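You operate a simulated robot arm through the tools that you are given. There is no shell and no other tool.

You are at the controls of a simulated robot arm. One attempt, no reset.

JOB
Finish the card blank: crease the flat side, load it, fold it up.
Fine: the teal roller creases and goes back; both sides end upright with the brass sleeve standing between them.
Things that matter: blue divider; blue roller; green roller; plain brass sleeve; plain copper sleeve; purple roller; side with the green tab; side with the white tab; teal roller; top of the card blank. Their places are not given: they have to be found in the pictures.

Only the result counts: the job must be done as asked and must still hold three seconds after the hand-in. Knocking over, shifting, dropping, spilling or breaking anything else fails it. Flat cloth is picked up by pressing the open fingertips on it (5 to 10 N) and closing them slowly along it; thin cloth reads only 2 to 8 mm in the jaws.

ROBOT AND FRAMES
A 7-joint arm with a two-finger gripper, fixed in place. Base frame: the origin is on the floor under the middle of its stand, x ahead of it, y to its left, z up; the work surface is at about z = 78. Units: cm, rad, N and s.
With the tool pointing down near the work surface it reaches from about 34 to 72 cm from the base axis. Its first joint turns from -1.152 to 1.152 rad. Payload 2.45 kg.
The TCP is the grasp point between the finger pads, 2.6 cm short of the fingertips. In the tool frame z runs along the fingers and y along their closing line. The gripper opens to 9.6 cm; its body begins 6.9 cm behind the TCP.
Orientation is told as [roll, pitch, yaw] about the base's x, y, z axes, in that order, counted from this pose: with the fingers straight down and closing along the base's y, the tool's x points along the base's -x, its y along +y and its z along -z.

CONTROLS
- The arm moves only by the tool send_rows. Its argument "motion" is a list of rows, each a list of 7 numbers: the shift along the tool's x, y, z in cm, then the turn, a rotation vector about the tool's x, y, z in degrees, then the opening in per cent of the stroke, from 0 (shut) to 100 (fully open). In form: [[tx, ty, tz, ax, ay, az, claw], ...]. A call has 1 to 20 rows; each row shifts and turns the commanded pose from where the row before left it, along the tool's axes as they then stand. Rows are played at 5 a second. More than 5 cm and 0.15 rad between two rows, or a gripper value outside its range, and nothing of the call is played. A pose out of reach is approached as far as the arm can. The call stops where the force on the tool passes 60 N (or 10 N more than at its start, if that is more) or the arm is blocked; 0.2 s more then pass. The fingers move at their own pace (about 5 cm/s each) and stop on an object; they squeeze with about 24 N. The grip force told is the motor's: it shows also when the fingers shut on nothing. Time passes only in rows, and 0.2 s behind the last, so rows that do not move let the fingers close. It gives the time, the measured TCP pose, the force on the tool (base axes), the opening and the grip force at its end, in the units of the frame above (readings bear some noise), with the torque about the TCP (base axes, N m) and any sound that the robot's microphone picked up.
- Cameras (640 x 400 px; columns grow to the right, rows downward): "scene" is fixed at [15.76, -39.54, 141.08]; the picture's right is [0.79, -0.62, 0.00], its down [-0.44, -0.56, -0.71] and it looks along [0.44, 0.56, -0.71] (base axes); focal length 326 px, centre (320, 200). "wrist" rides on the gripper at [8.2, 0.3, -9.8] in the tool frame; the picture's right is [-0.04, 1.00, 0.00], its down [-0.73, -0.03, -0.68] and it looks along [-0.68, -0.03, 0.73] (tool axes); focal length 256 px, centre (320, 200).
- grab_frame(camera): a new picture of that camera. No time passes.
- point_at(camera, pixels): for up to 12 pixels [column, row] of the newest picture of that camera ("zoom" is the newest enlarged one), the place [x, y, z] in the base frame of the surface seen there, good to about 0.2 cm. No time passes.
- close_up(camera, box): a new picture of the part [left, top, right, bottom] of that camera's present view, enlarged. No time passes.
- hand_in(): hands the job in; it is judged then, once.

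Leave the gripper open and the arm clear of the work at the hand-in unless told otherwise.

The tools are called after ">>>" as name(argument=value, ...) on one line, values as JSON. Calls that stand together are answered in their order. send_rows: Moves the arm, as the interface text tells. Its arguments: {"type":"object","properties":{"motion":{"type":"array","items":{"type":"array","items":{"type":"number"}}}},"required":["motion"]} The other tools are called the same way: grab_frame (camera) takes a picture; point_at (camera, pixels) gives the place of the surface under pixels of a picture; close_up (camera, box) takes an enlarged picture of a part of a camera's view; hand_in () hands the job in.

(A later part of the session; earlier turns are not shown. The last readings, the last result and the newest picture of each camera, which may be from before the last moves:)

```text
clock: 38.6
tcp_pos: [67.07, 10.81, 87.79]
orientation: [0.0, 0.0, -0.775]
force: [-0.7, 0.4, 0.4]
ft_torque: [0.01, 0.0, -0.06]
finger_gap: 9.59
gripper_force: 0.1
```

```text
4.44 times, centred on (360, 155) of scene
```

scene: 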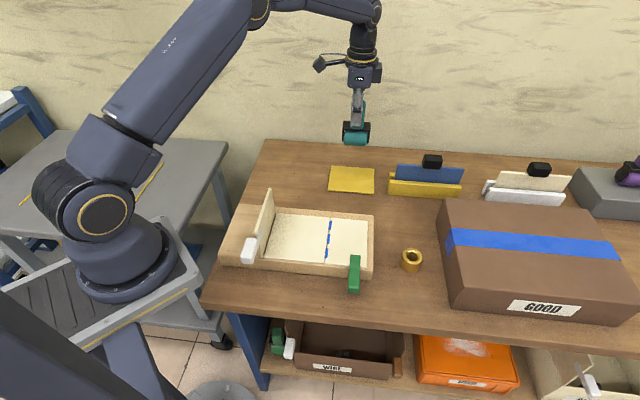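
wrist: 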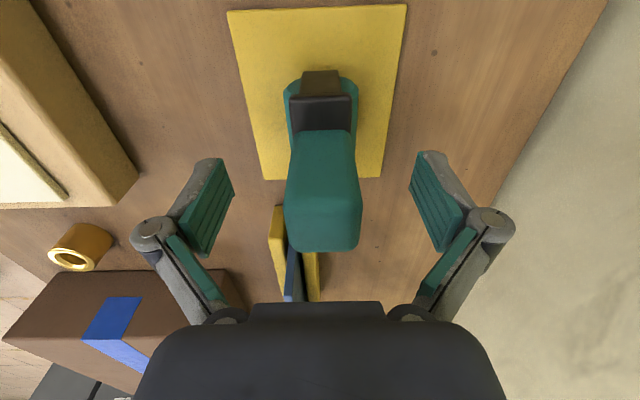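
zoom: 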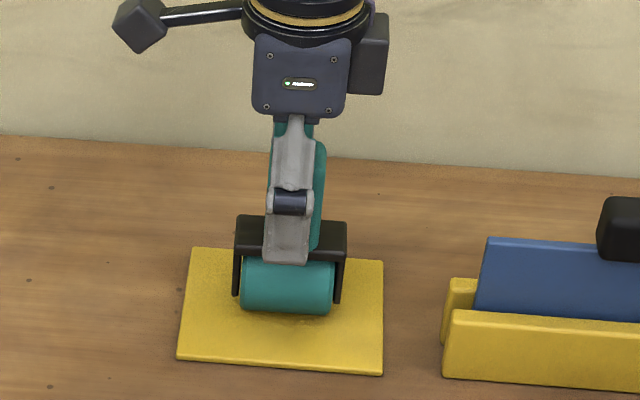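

The roller stands on the pad and the fingers are clear of it. I'll rise straight up and check that it stays put.

>>> send_rows(motion=[[0, 0, -1, 0, 0, 0, 100], [0, 0, -2, 0, 0, 0, 100], [0, 0, -3, 0, 0, 0, 100], [0, 0, -3, 0, 0, 0, 100], [0, 0, -3, 0, 0, 0, 100], [0, 0, 0, 0, 0, 0, 100]])

>>> grab_frame(camera="wrist")

>>> close_up(camera="scene", box=[320, 135, 400, 200])

>>> point_at(camera="zoom", pixels=[[205, 190], [350, 198], [213, 250], [331, 255], [285, 65], [270, 245]])

```text
clock: 40.0
tcp_pos: [67.11, 10.72, 99.76]
orientation: [0.0, 0.0, -0.776]
force: [-0.7, 0.2, -0.6]
ft_torque: [0.01, 0.02, 0.02]
finger_gap: 9.59
gripper_force: 0.0
```

```text
taken
```

wrist: 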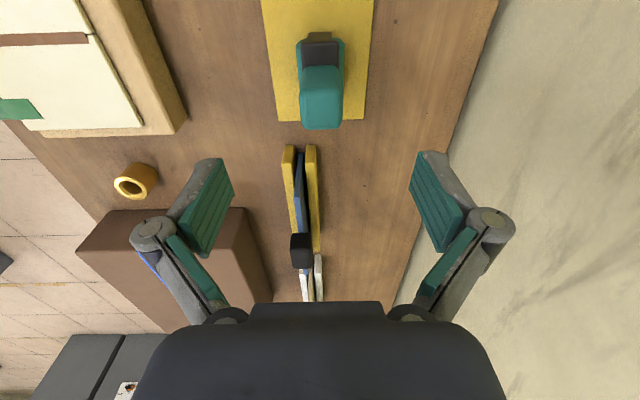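

```text
6.15 times, centred on (360, 168) of scene
```

zoom: 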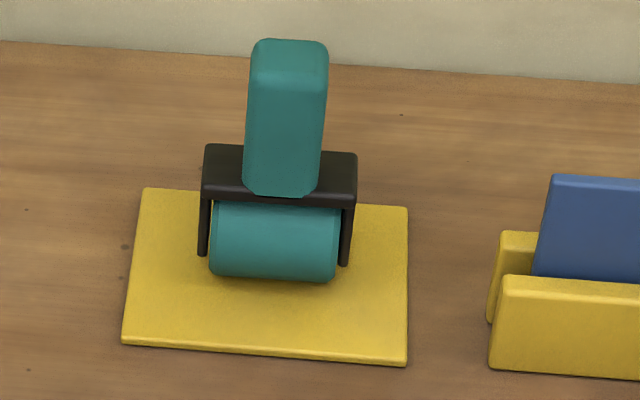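

```text
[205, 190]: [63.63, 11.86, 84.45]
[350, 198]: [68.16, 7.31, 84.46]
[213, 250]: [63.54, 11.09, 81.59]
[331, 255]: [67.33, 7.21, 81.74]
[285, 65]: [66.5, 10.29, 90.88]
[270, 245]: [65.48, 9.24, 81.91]
```

The roller is back on its pad within about 1 mm. Next is the brass sleeve, so I'll measure it and the neighbouring brown box in the scene picture.

>>> grab_frame(camera="scene")

>>> close_up(camera="scene", box=[380, 190, 480, 320])

>>> point_at(camera="scene", pixels=[[442, 203], [450, 300], [437, 210], [446, 308], [440, 230], [460, 250], [411, 250], [411, 256], [403, 255], [421, 256], [411, 270], [411, 273]])

```text
taken
```

scene: 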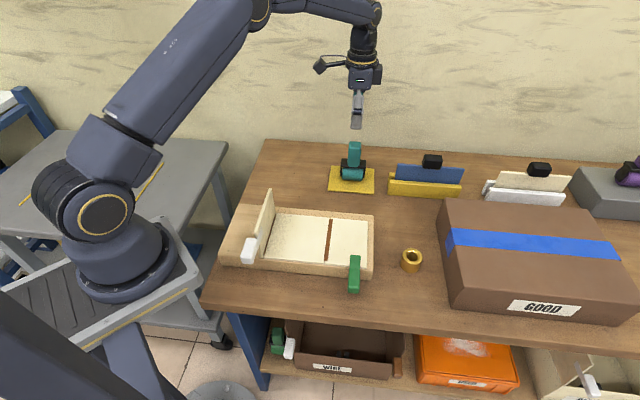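

```text
3.08 times, centred on (430, 255) of scene
```

zoom: 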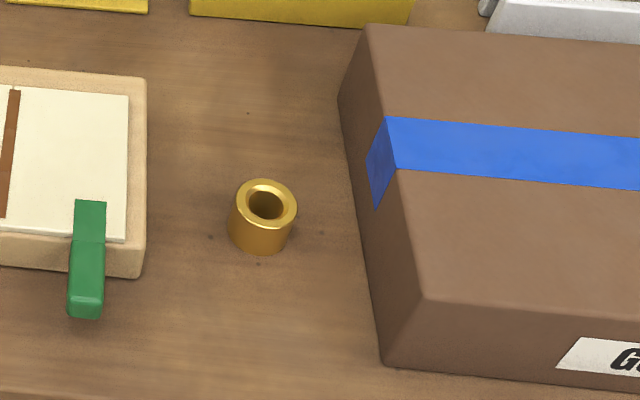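

```text
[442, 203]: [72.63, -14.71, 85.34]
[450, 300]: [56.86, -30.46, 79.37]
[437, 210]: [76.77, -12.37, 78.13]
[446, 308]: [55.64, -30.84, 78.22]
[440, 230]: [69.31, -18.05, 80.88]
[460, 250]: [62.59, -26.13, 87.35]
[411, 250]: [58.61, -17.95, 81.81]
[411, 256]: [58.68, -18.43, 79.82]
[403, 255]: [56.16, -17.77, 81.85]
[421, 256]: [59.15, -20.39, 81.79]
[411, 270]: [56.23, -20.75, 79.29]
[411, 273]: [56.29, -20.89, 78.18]
```

The box face is about 7.3 cm from the sleeve centre and its top is at z 87.4, so the gripper body will just clear it if the fingers close along the crease direction as they do now. I'll move above the sleeve at about (57.75,-19.05).

>>> send_rows(motion=[[-2.03, -3.97, 0, 0, 0, 0, 100], [-2.03, -3.97, 0, 0, 0, 0, 100], [-2.03, -3.97, 0.5, 0, 0, 0, 100], [-2.03, -3.97, 0.5, 0, 0, 0, 100], [-2.03, -3.97, 0.5, 0, 0, 0, 100], [-2.03, -3.97, 1, 0, 0, 0, 100], [-2.03, -3.97, 1, 0, 0, 0, 100], [0, 0, 0, 0, 0, 0, 100], [0, 0, 0, 0, 0, 0, 100]])

>>> grab_frame(camera="wrist")

>>> grab_frame(camera="scene")

```text
clock: 42.0
tcp_pos: [57.79, -18.99, 96.13]
orientation: [0.001, 0.0, -0.778]
force: [-0.4, -0.1, 0.4]
ft_torque: [0.01, -0.01, 0.02]
finger_gap: 9.58
gripper_force: 0.1
```

```text
taken
```

wrist: 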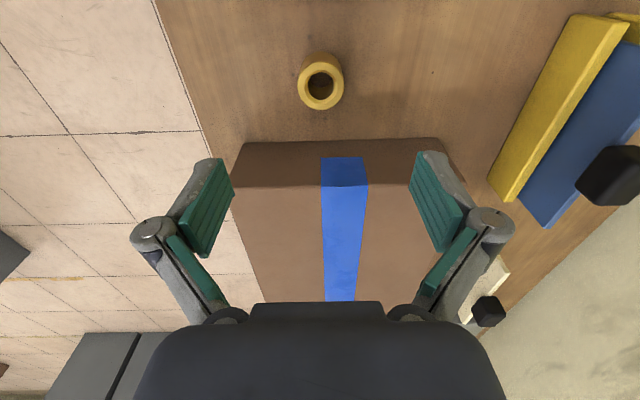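

```text
taken
```

scene: 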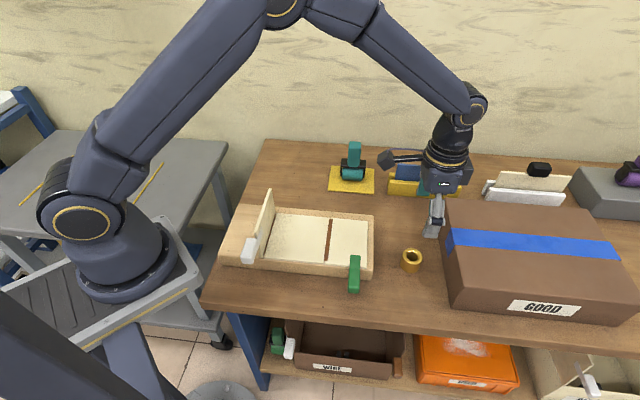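

The sleeve is at about (321,85) in the wrist picture. I'll zoom in and measure its rim.

>>> close_up(camera="wrist", box=[270, 30, 370, 130])

>>> point_at(camera="wrist", pixels=[[302, 86], [341, 86], [321, 70], [321, 106], [308, 98], [334, 98], [308, 74], [334, 74]])

```text
4.00 times, centred on (320, 80) of wrist
```

zoom: 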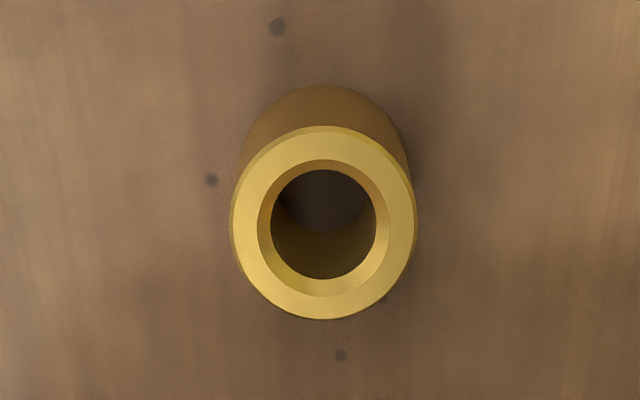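

```text
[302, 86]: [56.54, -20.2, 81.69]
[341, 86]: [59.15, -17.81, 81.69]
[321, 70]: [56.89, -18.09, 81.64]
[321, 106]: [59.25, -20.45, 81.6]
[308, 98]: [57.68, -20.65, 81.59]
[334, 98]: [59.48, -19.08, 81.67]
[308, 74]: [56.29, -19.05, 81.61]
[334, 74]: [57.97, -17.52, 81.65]
```

The rim centre is about (57.88,-19.07), outer diameter about 4.2 cm, top at z 81.65. I'll shift slightly and go down to about z 83 first.

>>> send_rows(motion=[[-0.12, 0, 3, 0, 0, 0, 100], [0, 0, 3, 0, 0, 0, 100], [0, 0, 3, 0, 0, 0, 100], [0, 0, 3, 0, 0, 0, 100], [0, 0, 1, 0, 0, 0, 100], [0, 0, 0, 0, 0, 0, 100]])

>>> grab_frame(camera="wrist")

>>> close_up(camera="scene", box=[360, 150, 520, 290])

```text
clock: 43.4
tcp_pos: [57.75, -19.03, 83.07]
orientation: [0.0, 0.0, -0.778]
force: [-0.5, 0.0, -0.1]
ft_torque: [0.02, -0.03, -0.02]
finger_gap: 9.61
gripper_force: 0.0
```

```text
taken
```

wrist: 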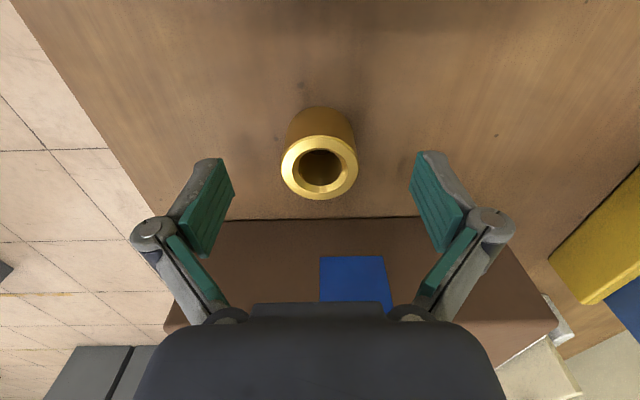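

```text
2.86 times, centred on (440, 220) of scene
```

zoom: 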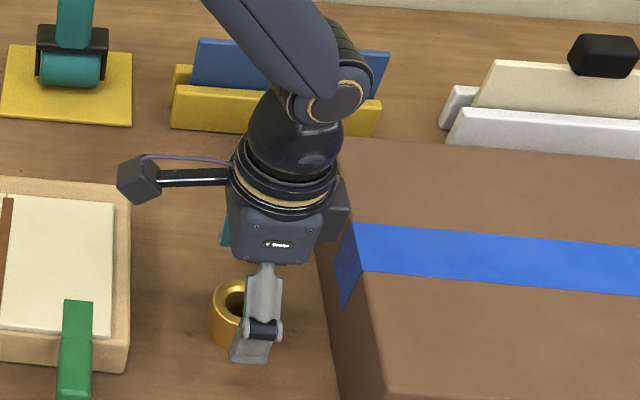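

The sleeve is centred between the fingers at (320,168), and the gripper clears the brown box. I'll go down 1.55 cm more and close gently.

>>> send_rows(motion=[[0, 0, 0.8, 0, 0, 0, 100], [0, 0, 0.75, 0, 0, 0, 100], [0, 0, 0, 0, 0, 0, 100]])

```text
clock: 44.2
tcp_pos: [57.72, -19.02, 81.71]
orientation: [0.002, 0.0, -0.776]
force: [-0.2, 0.2, 0.5]
ft_torque: [-0.01, -0.02, 0.03]
finger_gap: 9.59
gripper_force: 0.1
```

No contact, z 81.6. Closing the fingers on the sleeve.

>>> send_rows(motion=[[0, 0, 0.1, 0, 0, 0, 70], [0, 0, 0, 0, 0, 0, 55], [0, 0, 0, 0, 0, 0, 47], [0, 0, 0, 0, 0, 0, 42], [0, 0, 0, 0, 0, 0, 30], [0, 0, 0, 0, 0, 0, 0], [0, 0, 0, 0, 0, 0, 0], [0, 0, 0, 0, 0, 0, 0]])

>>> grab_frame(camera="wrist")

```text
clock: 46.0
tcp_pos: [57.86, -19.0, 81.62]
orientation: [0.0, -0.001, -0.777]
force: [-0.5, 0.3, 1.2]
ft_torque: [0.02, -0.01, -0.03]
finger_gap: 4.31
gripper_force: 24.1
```

```text
taken
```

wrist: 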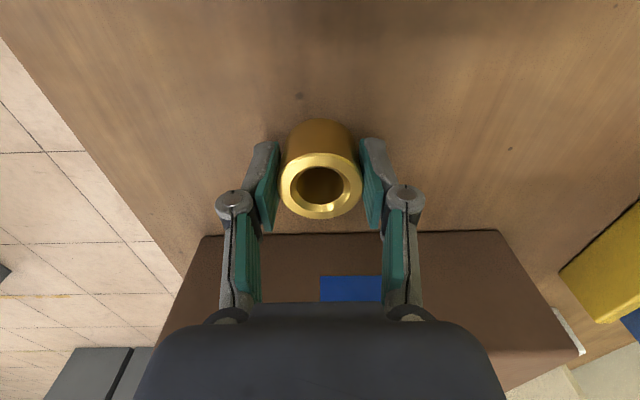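

The sleeve is gripped: gap 4.31 cm, 24 N, TCP z ≈ 81.6, so its base is about 3.5 cm below the TCP. I'll lift it straight up.

>>> send_rows(motion=[[0, 0, -1, 0, 0, 0, 0], [0, 0, -2, 0, 0, 0, 0], [0, 0, -3, 0, 0, 0, 0], [0, 0, -4, 0, 0, 0, 0], [0, 0, -4, 0, 0, 0, 0], [0, 0, 0, 0, 0, 0, 0]])

>>> grab_frame(camera="wrist")

```text
clock: 47.4
tcp_pos: [57.66, -18.96, 95.64]
orientation: [0.0, 0.0, -0.777]
force: [-0.2, 0.1, -1.0]
ft_torque: [0.01, -0.03, -0.01]
finger_gap: 4.31
gripper_force: 23.7
```

```text
taken
```

wrist: 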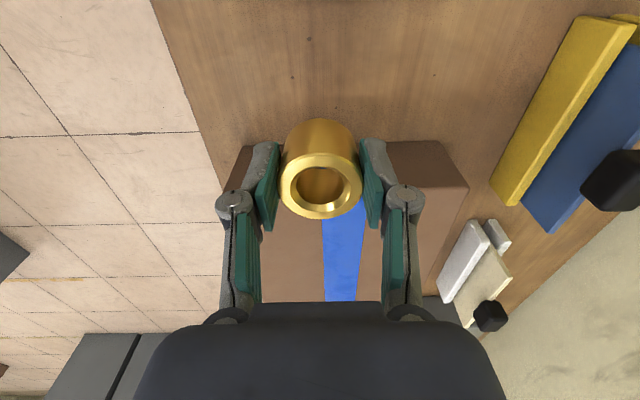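

The sleeve is held upright. I'll carry it to above the centre of the middle panel, about (40.6,-0.4).

>>> send_rows(motion=[[4.195, 0.207, 0, 0, 0, 0, 0], [4.195, 0.207, 0, 0, 0, 0, 0], [4.195, 0.207, 0, 0, 0, 0, 0], [4.195, 0.207, 0, 0, 0, 0, 0], [4.195, 0.207, 0, 0, 0, 0, 0], [4.195, 0.207, 0, 0, 0, 0, 0], [0, 0, 0, 0, 0, 0, 0], [0, 0, 0, 0, 0, 0, 0]])

>>> grab_frame(camera="wrist")

>>> close_up(camera="scene", box=[200, 150, 420, 290])

```text
clock: 49.2
tcp_pos: [40.71, -0.43, 95.64]
orientation: [0.001, 0.001, -0.775]
force: [-0.2, -0.3, -1.8]
ft_torque: [-0.01, 0.0, 0.0]
finger_gap: 4.3
gripper_force: 24.4
```

```text
taken
```

wrist: 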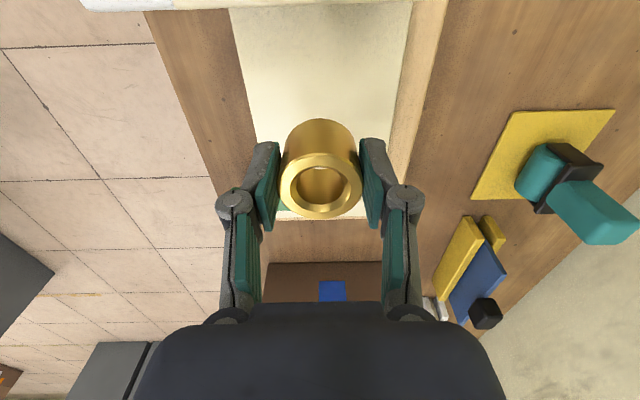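

```text
2.86 times, centred on (310, 220) of scene
```

zoom: 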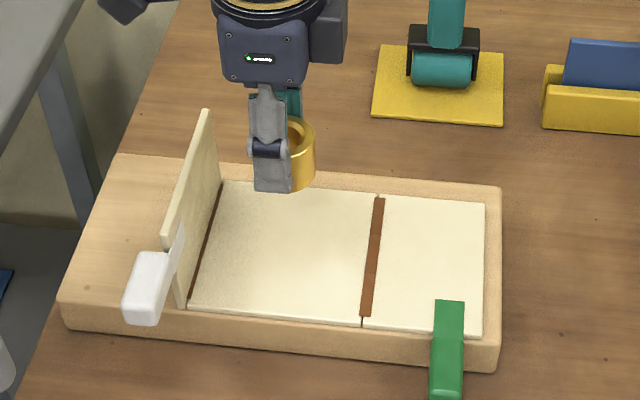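

The sleeve is over the middle panel. I'll lower it to about z 87.6, just above contact at roughly 86.8.

>>> send_rows(motion=[[0, 0, 2, 0, 0, 0, 0], [0, 0, 2, 0, 0, 0, 0], [0, 0, 2, 0, 0, 0, 0], [0, 0, 1.5, 0, 0, 0, 0], [0, 0, 0.5, 0, 0, 0, 0], [0, 0, 0, 0, 0, 0, 0]])

>>> close_up(camera="scene", box=[200, 150, 420, 290])

```text
clock: 50.6
tcp_pos: [40.69, -0.39, 87.61]
orientation: [0.0, 0.0, -0.776]
force: [-0.4, -0.5, -0.9]
ft_torque: [0.01, -0.03, 0.01]
finger_gap: 4.32
gripper_force: 23.7
```

```text
2.86 times, centred on (310, 220) of scene
```

zoom: 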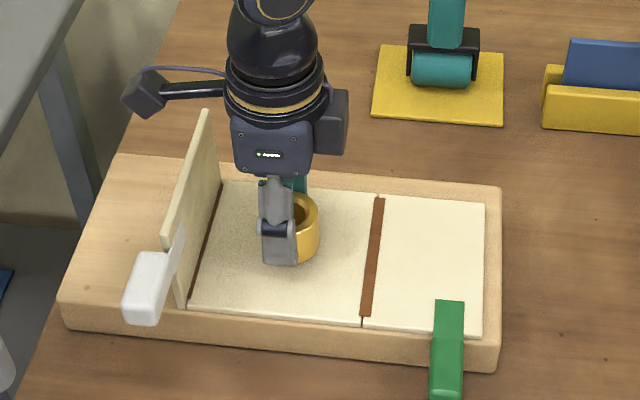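

The sleeve is just above the middle panel and clear of the white side. I'll lower it in fine steps until it touches.

>>> send_rows(motion=[[0, 0, 0.3, 0, 0, 0, 0], [0, 0, 0.2, 0, 0, 0, 0], [0, 0, 0.1, 0, 0, 0, 0], [0, 0, 0, 0, 0, 0, 0]])

```text
clock: 51.6
tcp_pos: [40.6, -0.36, 86.99]
orientation: [0.0, 0.0, -0.776]
force: [0.6, -0.5, -1.8]
ft_torque: [-0.03, -0.01, -0.03]
finger_gap: 4.31
gripper_force: 24.4
```

>>> send_rows(motion=[[0, 0, 0.08, 0, 0, 0, 0], [0, 0, 0.06, 0, 0, 0, 0], [0, 0, 0, 0, 0, 0, 0]])

```text
clock: 52.4
tcp_pos: [40.62, -0.37, 86.9]
orientation: [0.0, 0.0, -0.776]
force: [0.6, 0.3, -1.2]
ft_torque: [0.02, -0.01, 0.03]
finger_gap: 4.3
gripper_force: 24.5
```

>>> send_rows(motion=[[0, 0, 0.05, 0, 0, 0, 0], [0, 0, 0.04, 0, 0, 0, 0], [0, 0, 0, 0, 0, 0, 0]])

```text
clock: 53.2
tcp_pos: [40.7, -0.45, 86.82]
orientation: [0.002, -0.001, -0.776]
force: [-0.8, 0.0, 3.2]
ft_torque: [0.01, 0.0, 0.03]
finger_gap: 4.29
gripper_force: 24.3
```

Touching at about 4–5 N. I'll open the fingers slowly.

>>> send_rows(motion=[[0, 0, 0, 0, 0, 0, 46], [0, 0, 0, 0, 0, 0, 50], [0, 0, 0, 0, 0, 0, 60], [0, 0, 0, 0, 0, 0, 75], [0, 0, 0, 0, 0, 0, 90], [0, 0, 0, 0, 0, 0, 90]])

>>> grab_frame(camera="wrist")

```text
clock: 54.6
tcp_pos: [40.66, -0.49, 86.84]
orientation: [0.0, -0.001, -0.776]
force: [-0.5, 0.0, -1.0]
ft_torque: [-0.01, -0.02, -0.01]
finger_gap: 8.64
gripper_force: 0.0
```

```text
taken
```

wrist: 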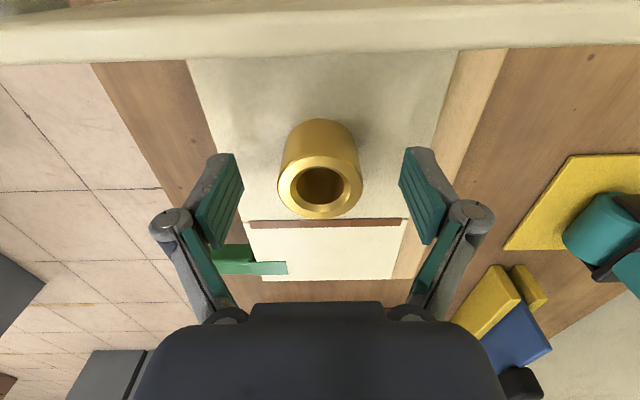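

The sleeve stands free on the middle panel. I'll rise straight up, then look at the green tab to plan the fold.

>>> send_rows(motion=[[0, 0, -1, 0, 0, 0, 90], [0, 0, -2, 0, 0, 0, 90], [0, 0, -3, 0, 0, 0, 90], [0, 0, -4, 0, 0, 0, 90], [0, 0, -4, 0, 0, 0, 90], [0, 0, 0, 0, 0, 0, 90]])

>>> grab_frame(camera="wrist")

>>> close_up(camera="scene", box=[200, 170, 420, 310])

>>> close_up(camera="scene", box=[320, 230, 400, 310])

```text
clock: 56.0
tcp_pos: [40.77, -0.39, 100.89]
orientation: [-0.002, -0.001, -0.776]
force: [0.9, 0.1, 0.5]
ft_torque: [-0.03, -0.05, -0.01]
finger_gap: 8.64
gripper_force: 0.0
```

```text
taken
```

wrist: 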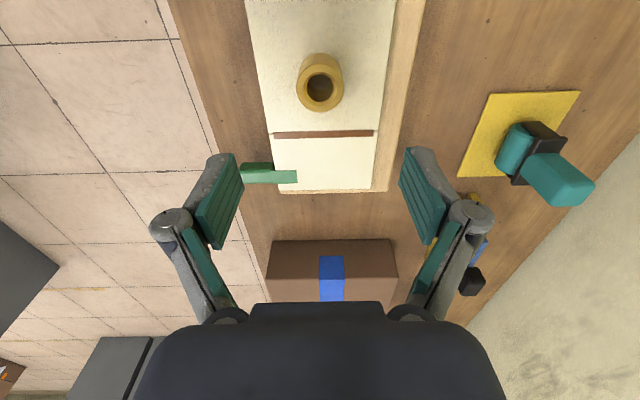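

```text
2.86 times, centred on (310, 240) of scene
```

zoom: 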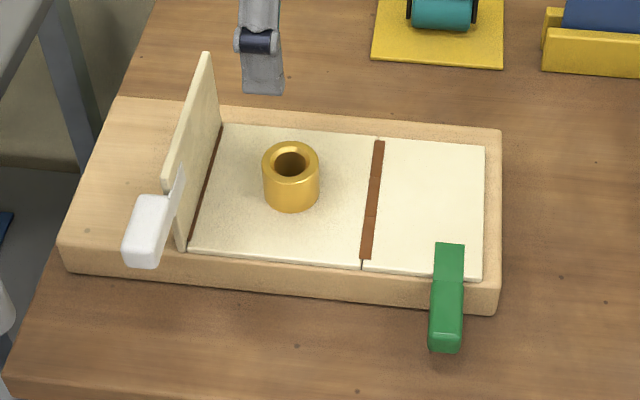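

```text
5.00 times, centred on (360, 270) of scene
```

zoom: 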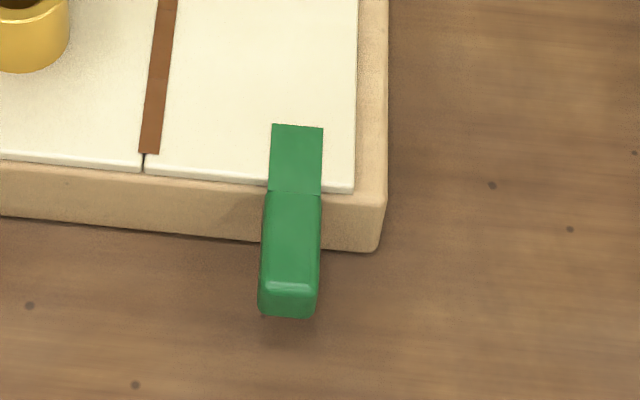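

The green tab is a thin plate on the flap leading to a thicker block that overhangs the tray's front. I'll measure its corners and the tray's front rim.

>>> point_at(camera="zoom", pixels=[[275, 128], [320, 130], [270, 188], [318, 190], [267, 200], [318, 200], [265, 280], [315, 282], [262, 310], [310, 314], [290, 285], [288, 300]])

>>> close_up(camera="wrist", box=[220, 130, 320, 220])

>>> point_at(camera="zoom", pixels=[[180, 170], [300, 175], [380, 190], [180, 230], [300, 235], [380, 200], [480, 205], [480, 240]])

```text
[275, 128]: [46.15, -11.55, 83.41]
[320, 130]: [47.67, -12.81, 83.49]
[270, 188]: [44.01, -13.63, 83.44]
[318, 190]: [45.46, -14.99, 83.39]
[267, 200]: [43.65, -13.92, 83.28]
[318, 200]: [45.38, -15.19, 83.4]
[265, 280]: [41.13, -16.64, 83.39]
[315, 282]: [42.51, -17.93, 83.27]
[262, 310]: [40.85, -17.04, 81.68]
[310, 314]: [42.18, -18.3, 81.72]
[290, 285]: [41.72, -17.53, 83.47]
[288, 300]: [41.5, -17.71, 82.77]
```

```text
4.44 times, centred on (270, 175) of wrist
```

zoom: 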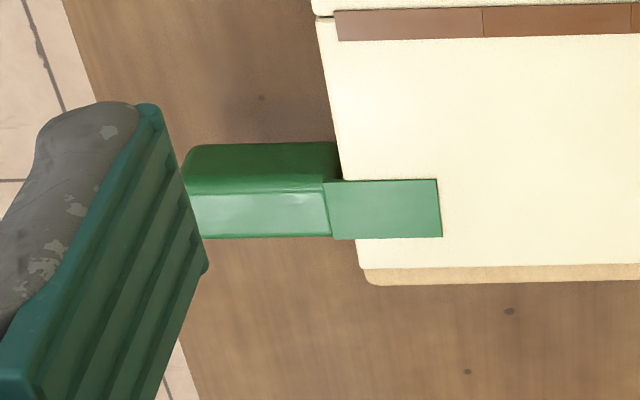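

```text
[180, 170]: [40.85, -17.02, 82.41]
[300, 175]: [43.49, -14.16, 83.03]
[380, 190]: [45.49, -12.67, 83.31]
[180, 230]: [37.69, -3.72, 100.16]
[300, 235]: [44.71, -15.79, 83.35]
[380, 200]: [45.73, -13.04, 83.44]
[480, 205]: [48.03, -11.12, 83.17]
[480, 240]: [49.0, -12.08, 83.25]
```

The green block is centred near n=6.3 cm from the crease. It is about 2 cm square, overhangs the tray front by 4.5 cm, and has roughly 3 cm of free space beneath it. My plan is to tilt the closed gripper 45° from the outer side, put the fingertip under the block, lift it along its arc and push it upright. First I'll close the fingers, move outside at a safe height and tilt.

>>> send_rows(motion=[[-3.82, -1.69, 0, 0, 0, 0, 0], [-3.82, -1.69, 0, 0, 0, 0, 0], [-3.82, -1.69, 0, 0, 0, 0, 0], [-3.82, -1.69, 0, 0, 0, 0, 0], [-3.82, -1.69, 0, 0, 0, 0, 0], [-3.82, -1.69, 0, 0, 0, 0, 0], [0, 0, 0, 0, 7.5, 0, 0], [0, 0, 0, 0, 7.5, 0, 0], [0, 0, 0, 0, 7.5, 0, 0], [0, 0, 0, 0, 7.5, 0, 0], [0, 0, 0, 0, 7.5, 0, 0], [0, 0, 0, 0, 7.5, 0, 0], [0, 0, 0, 0, 0, 0, 0], [0, 0, 0, 0, 0, 0, 0]])

>>> grab_frame(camera="scene")

>>> grab_frame(camera="wrist")

```text
clock: 59.0
tcp_pos: [49.86, -23.76, 100.83]
orientation: [0.0, 0.721, -0.776]
force: [-0.5, 0.0, 0.2]
ft_torque: [-0.03, -0.01, 0.02]
finger_gap: 0.01
gripper_force: 24.2
out of reach, approached as far as the arm can: row 12
```

```text
taken
```

scene: 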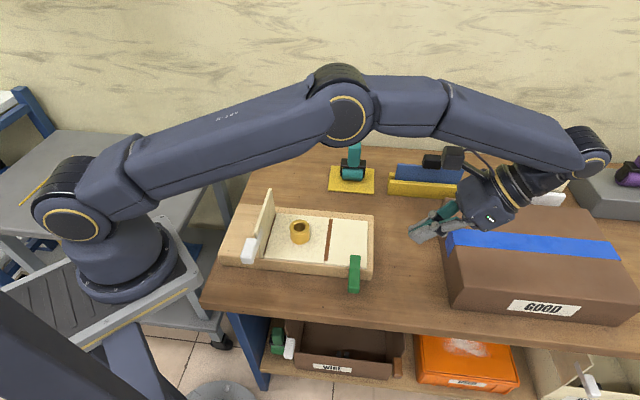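

```text
taken
```

wrist: 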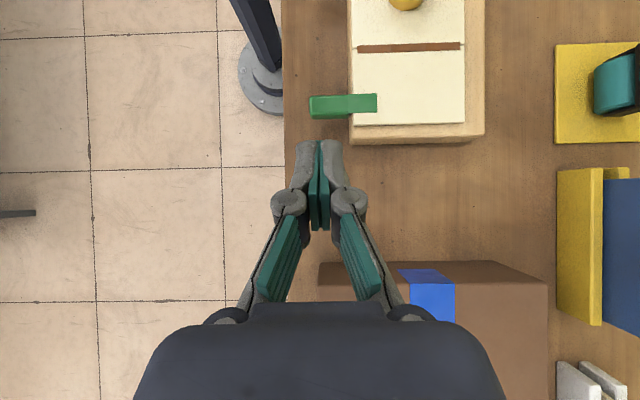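

The arm tilted to about 41° from vertical, which is enough. The wrist view shows the green block at (329,107), the closed fingers at column 320, the tray's front edge near column 350 and the table edge near column 285. I'll measure these.

>>> point_at(camera="wrist", pixels=[[312, 107], [345, 107], [330, 98], [330, 117], [351, 130], [349, 70], [288, 110], [484, 130], [420, 138], [325, 268], [310, 145], [338, 145]])

>>> close_up(camera="wrist", box=[260, 60, 400, 160])

```text
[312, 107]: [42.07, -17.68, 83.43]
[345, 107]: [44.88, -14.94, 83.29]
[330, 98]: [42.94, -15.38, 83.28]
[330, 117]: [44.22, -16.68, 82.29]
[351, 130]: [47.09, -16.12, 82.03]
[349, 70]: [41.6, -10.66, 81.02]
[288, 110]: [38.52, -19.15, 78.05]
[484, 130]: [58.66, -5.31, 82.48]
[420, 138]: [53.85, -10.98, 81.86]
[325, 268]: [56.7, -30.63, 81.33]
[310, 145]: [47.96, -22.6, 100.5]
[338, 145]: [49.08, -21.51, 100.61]
```

```text
4.00 times, centred on (330, 110) of wrist
```

zoom: 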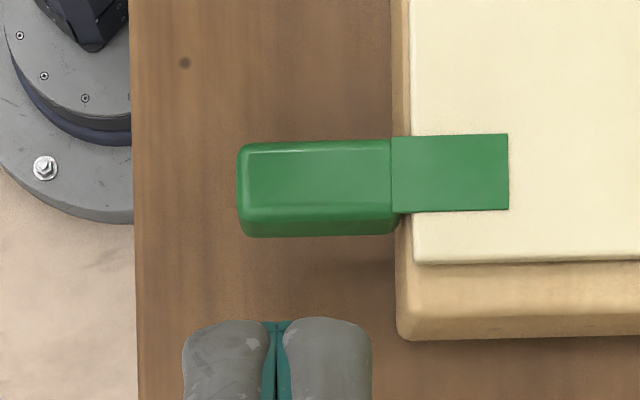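

The tray front is at s≈22.1, the block spans s 17.3–21.9, and the table edge is at s≈14, so the finger fits at s≈18.5. I'll come down and inward part way, then read the pose.

>>> send_rows(motion=[[-0.71, -0.1, 3.21, 0, 0, 0, 0], [-0.71, -0.1, 3.21, 0, 0, 0, 0], [-0.71, -0.1, 3.21, 0, 0, 0, 0], [0, 0, 0, 0, 0, 0, 0], [0, 0, 0, 0, 0, 0, 0]])

>>> grab_frame(camera="wrist")

>>> grab_frame(camera="scene")

```text
clock: 60.2
tcp_pos: [46.29, -20.62, 92.1]
orientation: [0.001, 0.72, -0.776]
force: [-0.7, 0.3, 0.0]
ft_torque: [0.01, -0.01, 0.03]
finger_gap: 0.0
gripper_force: 24.1
```

```text
taken
```

wrist: 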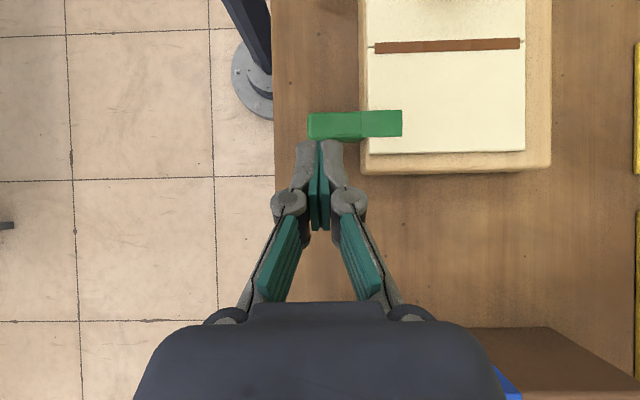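

```text
taken
```

scene: 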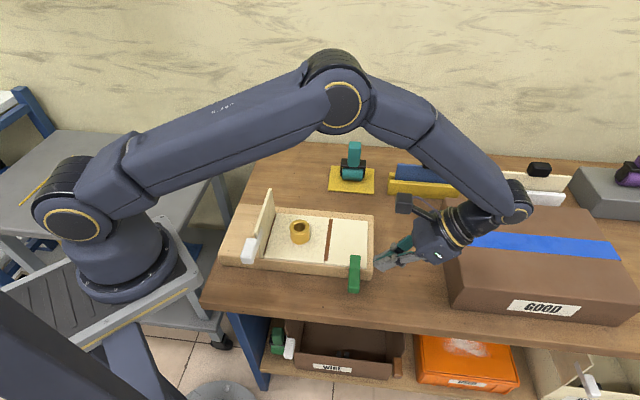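

The pose is true to plan: tilt 41.3°, s≈18.5, fingertip about 3 cm outside the block. I'll lower by 8 cm and check clearances.

>>> send_rows(motion=[[-1.71, 0, 2.05, 0, 0, 0, 0], [-1.71, 0, 2.05, 0, 0, 0, 0], [-1.71, 0, 2.05, 0, 0, 0, 0], [0, 0, 0, 0, 0, 0, 0]])

>>> grab_frame(camera="wrist")

>>> close_up(camera="scene", box=[320, 180, 560, 330])

```text
clock: 61.2
tcp_pos: [46.19, -20.52, 84.08]
orientation: [-0.001, 0.721, -0.776]
force: [-0.7, 0.4, 0.0]
ft_torque: [0.0, -0.02, 0.0]
finger_gap: 0.0
gripper_force: 23.9
```

```text
taken
```

wrist: 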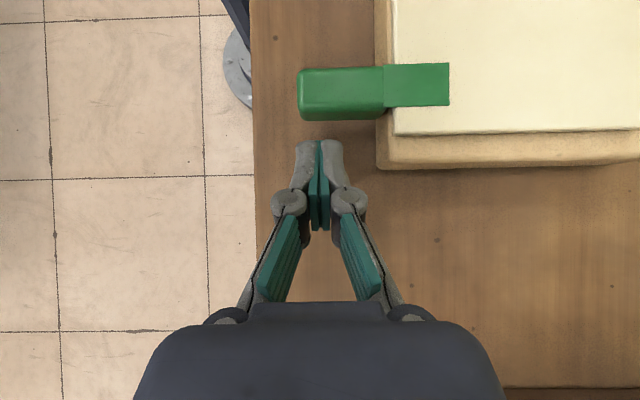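

```text
2.67 times, centred on (440, 255) of scene
```

zoom: 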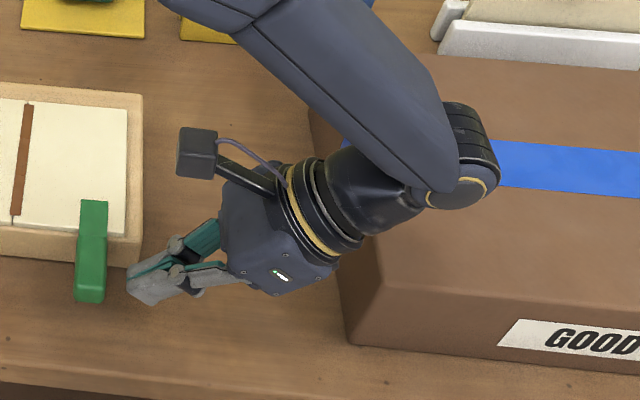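

The fingertip is about 2 cm outside the block and the hand clears the brown box. I'll lower another 2.2 cm in small steps towards the table level below the block.

>>> send_rows(motion=[[-0.48, 0, 0.55, 0, 0, 0, 0], [-0.48, 0, 0.55, 0, 0, 0, 0], [-0.48, 0, 0.55, 0, 0, 0, 0], [0, 0, 0, 0, 0, 0, 0]])

>>> close_up(camera="scene", box=[330, 220, 450, 320])

>>> grab_frame(camera="wrist")

```text
clock: 62.2
tcp_pos: [46.25, -20.47, 81.93]
orientation: [-0.001, 0.719, -0.777]
force: [0.3, 0.2, 0.3]
ft_torque: [-0.02, -0.02, 0.02]
finger_gap: 0.0
gripper_force: 24.2
```

```text
4.00 times, centred on (390, 270) of scene
```

zoom: 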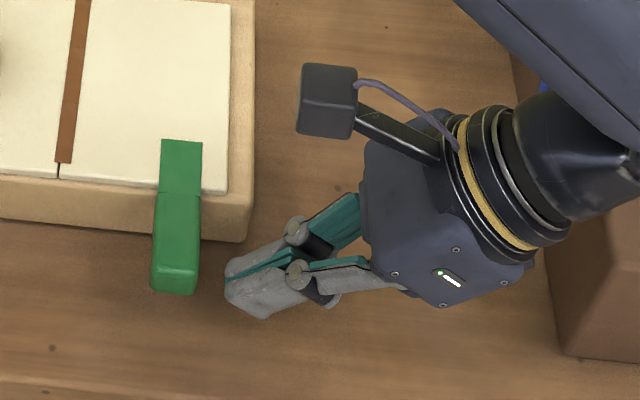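

```text
taken
```

wrist: 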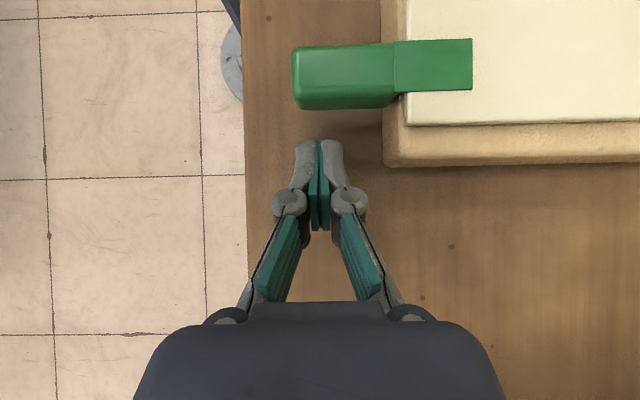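

I'll measure the fingertip and the block's lower edges in the scene zoom to judge the height gap.

>>> close_up(camera="scene", box=[350, 240, 430, 310])

>>> point_at(camera="zoom", pixels=[[215, 230], [228, 260], [222, 290], [250, 320], [285, 330], [270, 265], [105, 275], [108, 290], [60, 280], [62, 288], [115, 240], [300, 210]])

```text
5.71 times, centred on (390, 275) of scene
```

zoom: 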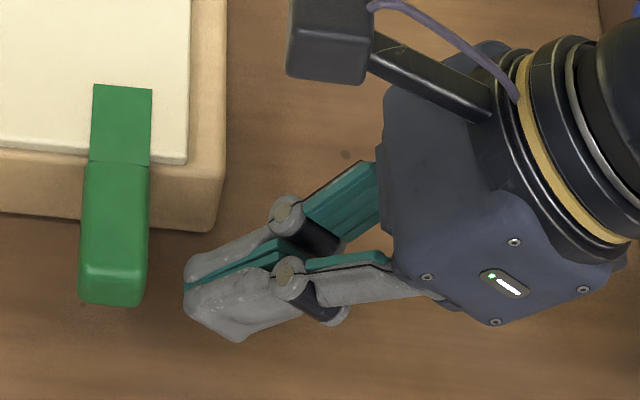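

```text
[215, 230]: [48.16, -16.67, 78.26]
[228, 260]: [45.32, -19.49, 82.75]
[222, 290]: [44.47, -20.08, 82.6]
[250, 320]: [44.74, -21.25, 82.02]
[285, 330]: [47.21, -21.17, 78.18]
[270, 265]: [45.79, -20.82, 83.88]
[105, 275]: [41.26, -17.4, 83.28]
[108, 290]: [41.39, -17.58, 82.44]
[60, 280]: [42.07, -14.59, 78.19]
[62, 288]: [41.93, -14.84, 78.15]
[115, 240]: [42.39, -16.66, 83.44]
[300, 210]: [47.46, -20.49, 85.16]
```

The finger is about 3 cm wide at this tilt. Its lower corner is around z 79.0, its upper corner at 81.0, and the block's underside at about 81.5. I'll lower 0.5 cm more, then slide inward 2 cm beneath the block while watching the force.

>>> send_rows(motion=[[-0.165, 0, 0.19, 0, 0, 0, 0], [-0.165, 0, 0.19, 0, 0, 0, 0], [0, 0, 0, 0, 0, 0, 0]])

```text
clock: 63.0
tcp_pos: [46.17, -20.49, 81.46]
orientation: [0.0, 0.722, -0.777]
force: [0.5, -0.1, 0.2]
ft_torque: [0.03, 0.05, 0.0]
finger_gap: 0.0
gripper_force: 24.1
```

No contact. I'll slide inward (−n) 1.6 cm in small steps.

>>> send_rows(motion=[[0.3, 0, 0.264, 0, 0, 0, 0], [0.3, 0, 0.264, 0, 0, 0, 0], [0.3, 0, 0.264, 0, 0, 0, 0], [0.3, 0, 0.264, 0, 0, 0, 0], [0, 0, 0, 0, 0, 0, 0]])

>>> grab_frame(camera="wrist")

>>> close_up(camera="scene", box=[340, 230, 430, 310])

```text
clock: 64.2
tcp_pos: [45.01, -19.33, 81.47]
orientation: [0.001, 0.718, -0.777]
force: [-0.4, 0.4, -0.7]
ft_torque: [-0.03, -0.01, 0.03]
finger_gap: 0.0
gripper_force: 24.0
```

```text
taken
```

wrist: 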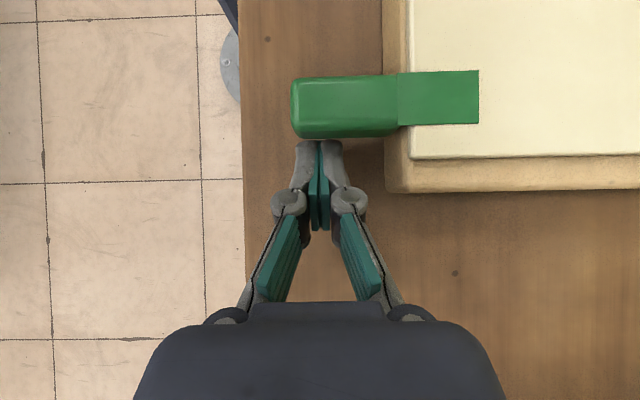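

```text
5.00 times, centred on (385, 270) of scene
```

zoom: 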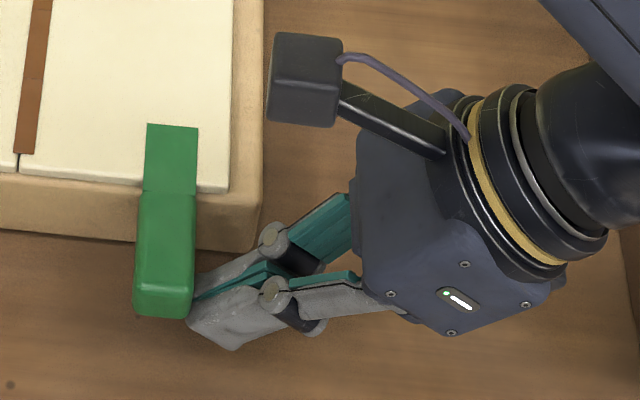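

The fingertip is at the block's outer edge and starting to pass beneath it, with no force yet. I'll slide in another 1 cm in small steps.

>>> send_rows(motion=[[0.19, 0, 0.165, 0, 0, 0, 0], [0.19, 0, 0.165, 0, 0, 0, 0], [0.19, 0, 0.165, 0, 0, 0, 0], [0, 0, 0, 0, 0, 0, 0]])

>>> close_up(camera="scene", box=[340, 230, 430, 310])

```text
clock: 65.2
tcp_pos: [44.51, -18.89, 81.34]
orientation: [0.0, 0.718, -0.775]
force: [-0.4, -1.5, -0.8]
ft_torque: [-0.01, 0.0, 0.02]
finger_gap: 0.0
gripper_force: 24.4
```

```text
5.00 times, centred on (385, 270) of scene
```

zoom: 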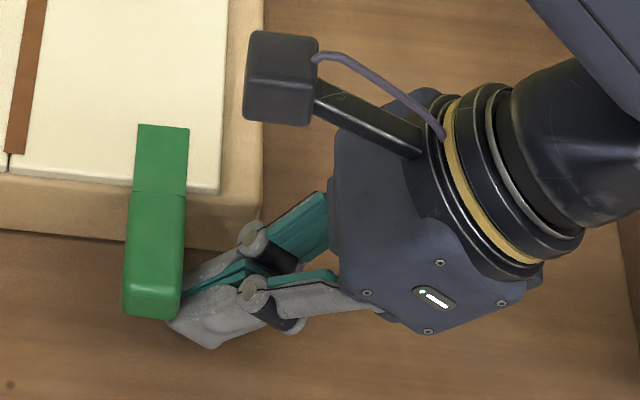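

The flap and the card seem to have shifted slightly left in this view: its edge went from column 231 to 222, while the tray stayed put. I'll look at the whole tray before doing anything else.

>>> close_up(camera="scene", box=[200, 170, 420, 310])

>>> point_at(camera="zoom", pixels=[[375, 155], [362, 255], [480, 148], [475, 270], [208, 75], [175, 190], [500, 135], [494, 300], [115, 100], [65, 260], [290, 150], [470, 210]])

```text
2.86 times, centred on (310, 240) of scene
```

zoom: 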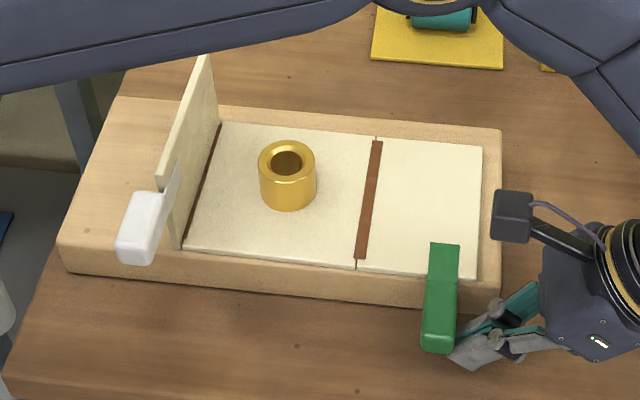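

```text
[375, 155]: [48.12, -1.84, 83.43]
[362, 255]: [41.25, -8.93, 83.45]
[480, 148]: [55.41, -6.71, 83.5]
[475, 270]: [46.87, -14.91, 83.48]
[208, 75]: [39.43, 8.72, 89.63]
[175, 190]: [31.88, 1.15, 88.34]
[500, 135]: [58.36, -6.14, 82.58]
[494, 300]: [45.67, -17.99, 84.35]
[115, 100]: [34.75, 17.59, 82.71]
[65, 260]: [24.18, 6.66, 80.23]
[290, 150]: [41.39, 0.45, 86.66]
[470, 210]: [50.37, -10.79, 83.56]
```

The board stayed put, but the card blank slid about 0.3–0.5 cm on it with very little force. Pushing sideways on the block is therefore a bad idea. Instead I'll straddle the block with open jaws (one finger below, one above), lift it along its arc, grip it, and turn it upright so I stay in control. First I'll back out sideways and rise.

>>> send_rows(motion=[[-0.9, 0, -0.79, 0, 0, 0, 0], [-0.9, 0, -0.79, 0, 0, 0, 0], [-0.9, 0, -0.79, 0, 0, 0, 0], [2.47, 0, -2.82, 0, 0, 0, 0], [2.47, 0, -2.82, 0, 0, 0, 0], [2.47, 0, -2.82, 0, 0, 0, 0], [2.47, 0, -2.82, 0, 0, 0, 0], [0, 0, 0, 0, 0, 0, 0]])

>>> close_up(camera="scene", box=[200, 170, 420, 310])

>>> grab_frame(camera="wrist")

```text
clock: 67.0
tcp_pos: [47.19, -21.35, 96.47]
orientation: [0.001, 0.72, -0.776]
force: [0.0, 0.4, 0.4]
ft_torque: [0.0, -0.04, 0.03]
finger_gap: 0.0
gripper_force: 24.1
```

```text
2.86 times, centred on (310, 240) of scene
```

zoom: 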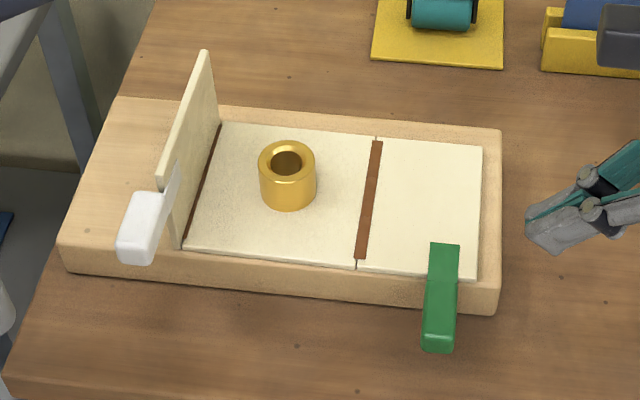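

```text
taken
```

wrist: 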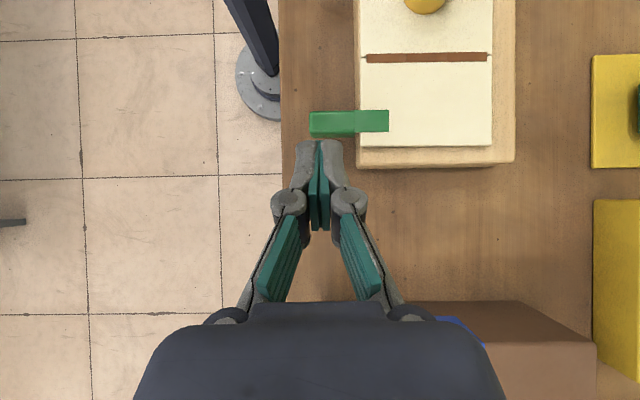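

The card rests flat and the sleeve still stands. I'll measure the new crease, block and card positions.

>>> close_up(camera="scene", box=[260, 190, 380, 300])

>>> point_at(camera="zoom", pixels=[[320, 130], [296, 310], [502, 132], [494, 345], [410, 300], [462, 300], [405, 365], [455, 368], [400, 445], [452, 450], [395, 470], [445, 478]])

```text
3.64 times, centred on (320, 245) of scene
```

zoom: 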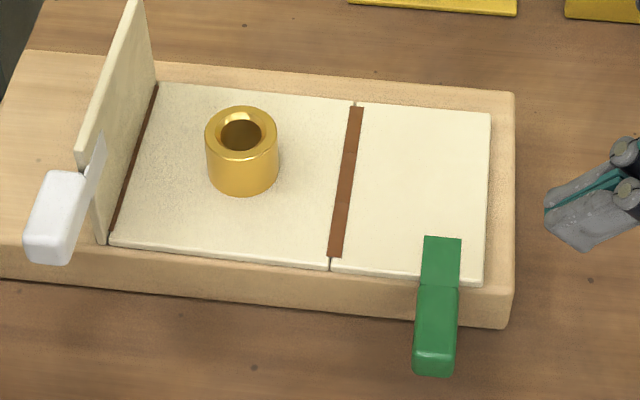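

```text
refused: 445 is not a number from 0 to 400
```

>>> point_at(camera="zoom", pixels=[[355, 112], [334, 254], [487, 116], [481, 278], [428, 242], [458, 243], [422, 288], [456, 290], [418, 350], [450, 352], [417, 370], [448, 372]])

```text
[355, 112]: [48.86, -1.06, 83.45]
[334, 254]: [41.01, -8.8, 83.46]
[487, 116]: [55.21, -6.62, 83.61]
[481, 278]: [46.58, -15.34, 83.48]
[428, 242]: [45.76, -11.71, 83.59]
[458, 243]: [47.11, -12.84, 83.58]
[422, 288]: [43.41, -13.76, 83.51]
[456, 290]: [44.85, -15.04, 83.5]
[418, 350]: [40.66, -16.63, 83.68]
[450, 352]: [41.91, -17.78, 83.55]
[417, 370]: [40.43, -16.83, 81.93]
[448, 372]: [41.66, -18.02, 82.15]
```

The crease is now at n≈35.05, and the block spans n 40.3–42.2 and s 17.2–21.8, z 81.6–83.55. I'll reorient at a safe height: back to vertical, turn 89° so that the jaws close across the flap, then tilt again.

>>> send_rows(motion=[[0, 0, 0, 0, -6.88, 0, 0], [0, 0, 0, 0, -6.88, 0, 0], [0, 0, 0, 0, -6.88, 0, 0], [0, 0, 0, 0, -6.88, 0, 0], [0, 0, 0, 0, -6.88, 0, 0], [0, 0, 0, 0, -6.88, 0, 0], [0, 0, 0, 0, 0, -8.1, 0], [0, 0, 0, 0, 0, -8.1, 0], [0, 0, 0, 0, 0, -8.1, 0], [0, 0, 0, 0, 0, -8.1, 0], [0, 0, 0, 0, 0, -8.1, 0], [0, 0, 0, 0, 0, -8.1, 0], [0, 0, 0, 0, 0, -8.1, 0], [0, 0, 0, 0, 0, -8.1, 0], [0, 0, 0, 0, 0, -8.1, 0], [0, 0, 0, 0, 0, -8.1, 0], [0, 0, 0, 0, 0, -8.1, 0], [0, 0, 0, 0, 0, 0, 0]])

```text
clock: 70.8
tcp_pos: [47.11, -21.39, 96.5]
orientation: [0.001, 0.0, 0.781]
force: [0.1, 0.2, 0.2]
ft_torque: [0.03, 0.03, 0.0]
finger_gap: 0.05
gripper_force: 23.8
```

Now vertical with yaw 44.8°, so the jaws close across the flap. I'll tilt about tool x so the fingers lean in from the outer side, aiming for about 48°.

>>> send_rows(motion=[[0, 0, 0, -6.85, 0, 0, 0], [0, 0, 0, -6.85, 0, 0, 0], [0, 0, 0, -6.85, 0, 0, 0], [0, 0, 0, -6.85, 0, 0, 0], [0, 0, 0, -6.85, 0, 0, 0], [0, 0, 0, -6.85, 0, 0, 0], [0, 0, 0, -6.9, 0, 0, 0], [0, 0, 0, 0, 0, 0, 0]])

>>> grab_frame(camera="scene")

>>> grab_frame(camera="wrist")

```text
clock: 72.6
tcp_pos: [47.16, -21.48, 96.45]
orientation: [0.839, 0.001, 0.779]
force: [0.4, 0.2, 0.6]
ft_torque: [0.01, -0.01, -0.02]
finger_gap: 0.01
gripper_force: 23.9
```

```text
taken
```

scene: 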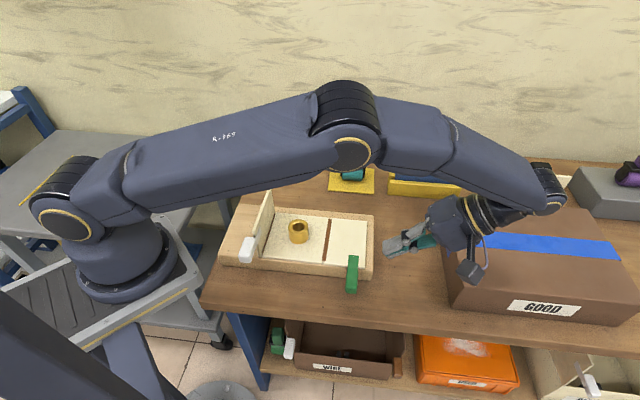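

```text
taken
```

wrist: 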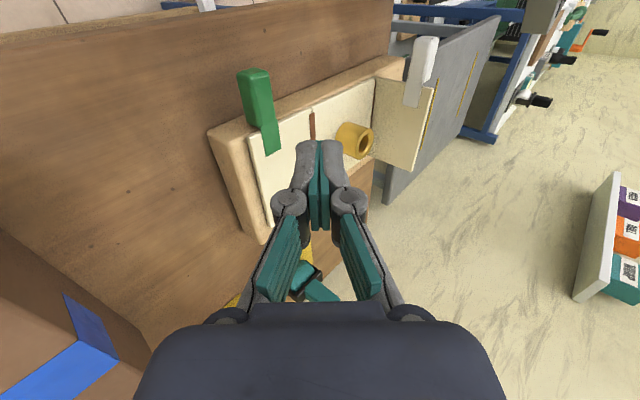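

The tilt reached 48°, and the wrist camera now looks at the block from the front side (green block at (258,105)). I'll open the jaws to about 4.6 cm and move to a back-off point in line with the block, at n≈47.9, s≈19.3, z≈88.9.

>>> send_rows(motion=[[-0.4, -1.33, 1.36, 0, 0, 0, 48], [-0.4, -1.33, 1.37, 0, 0, 0, 48], [0, -1.33, 1.36, 0, 0, 0, 48], [0, -1.33, 1.36, 0, 0, 0, 48], [0, 0, 0, 0, 0, 0, 48]])

>>> grab_frame(camera="wrist")

>>> close_up(camera="scene", box=[330, 180, 490, 310])

```text
clock: 73.8
tcp_pos: [47.19, -20.45, 88.84]
orientation: [0.836, 0.002, 0.778]
force: [-0.2, 0.6, 0.2]
ft_torque: [-0.01, -0.02, 0.0]
finger_gap: 4.61
gripper_force: 0.1
```

```text
taken
```

wrist: 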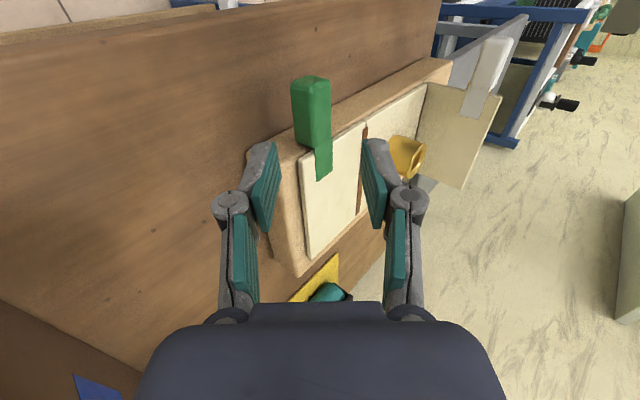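

```text
3.08 times, centred on (410, 245) of scene
```

zoom: 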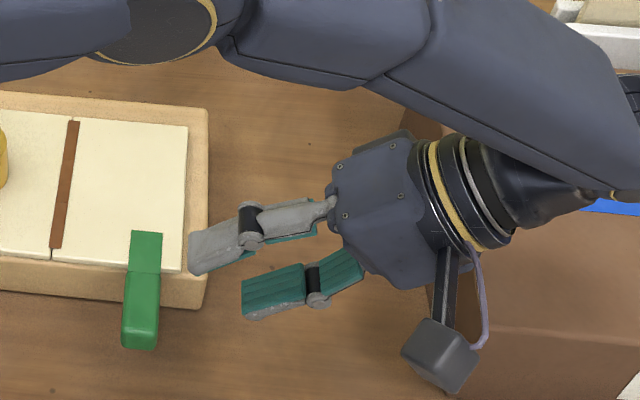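

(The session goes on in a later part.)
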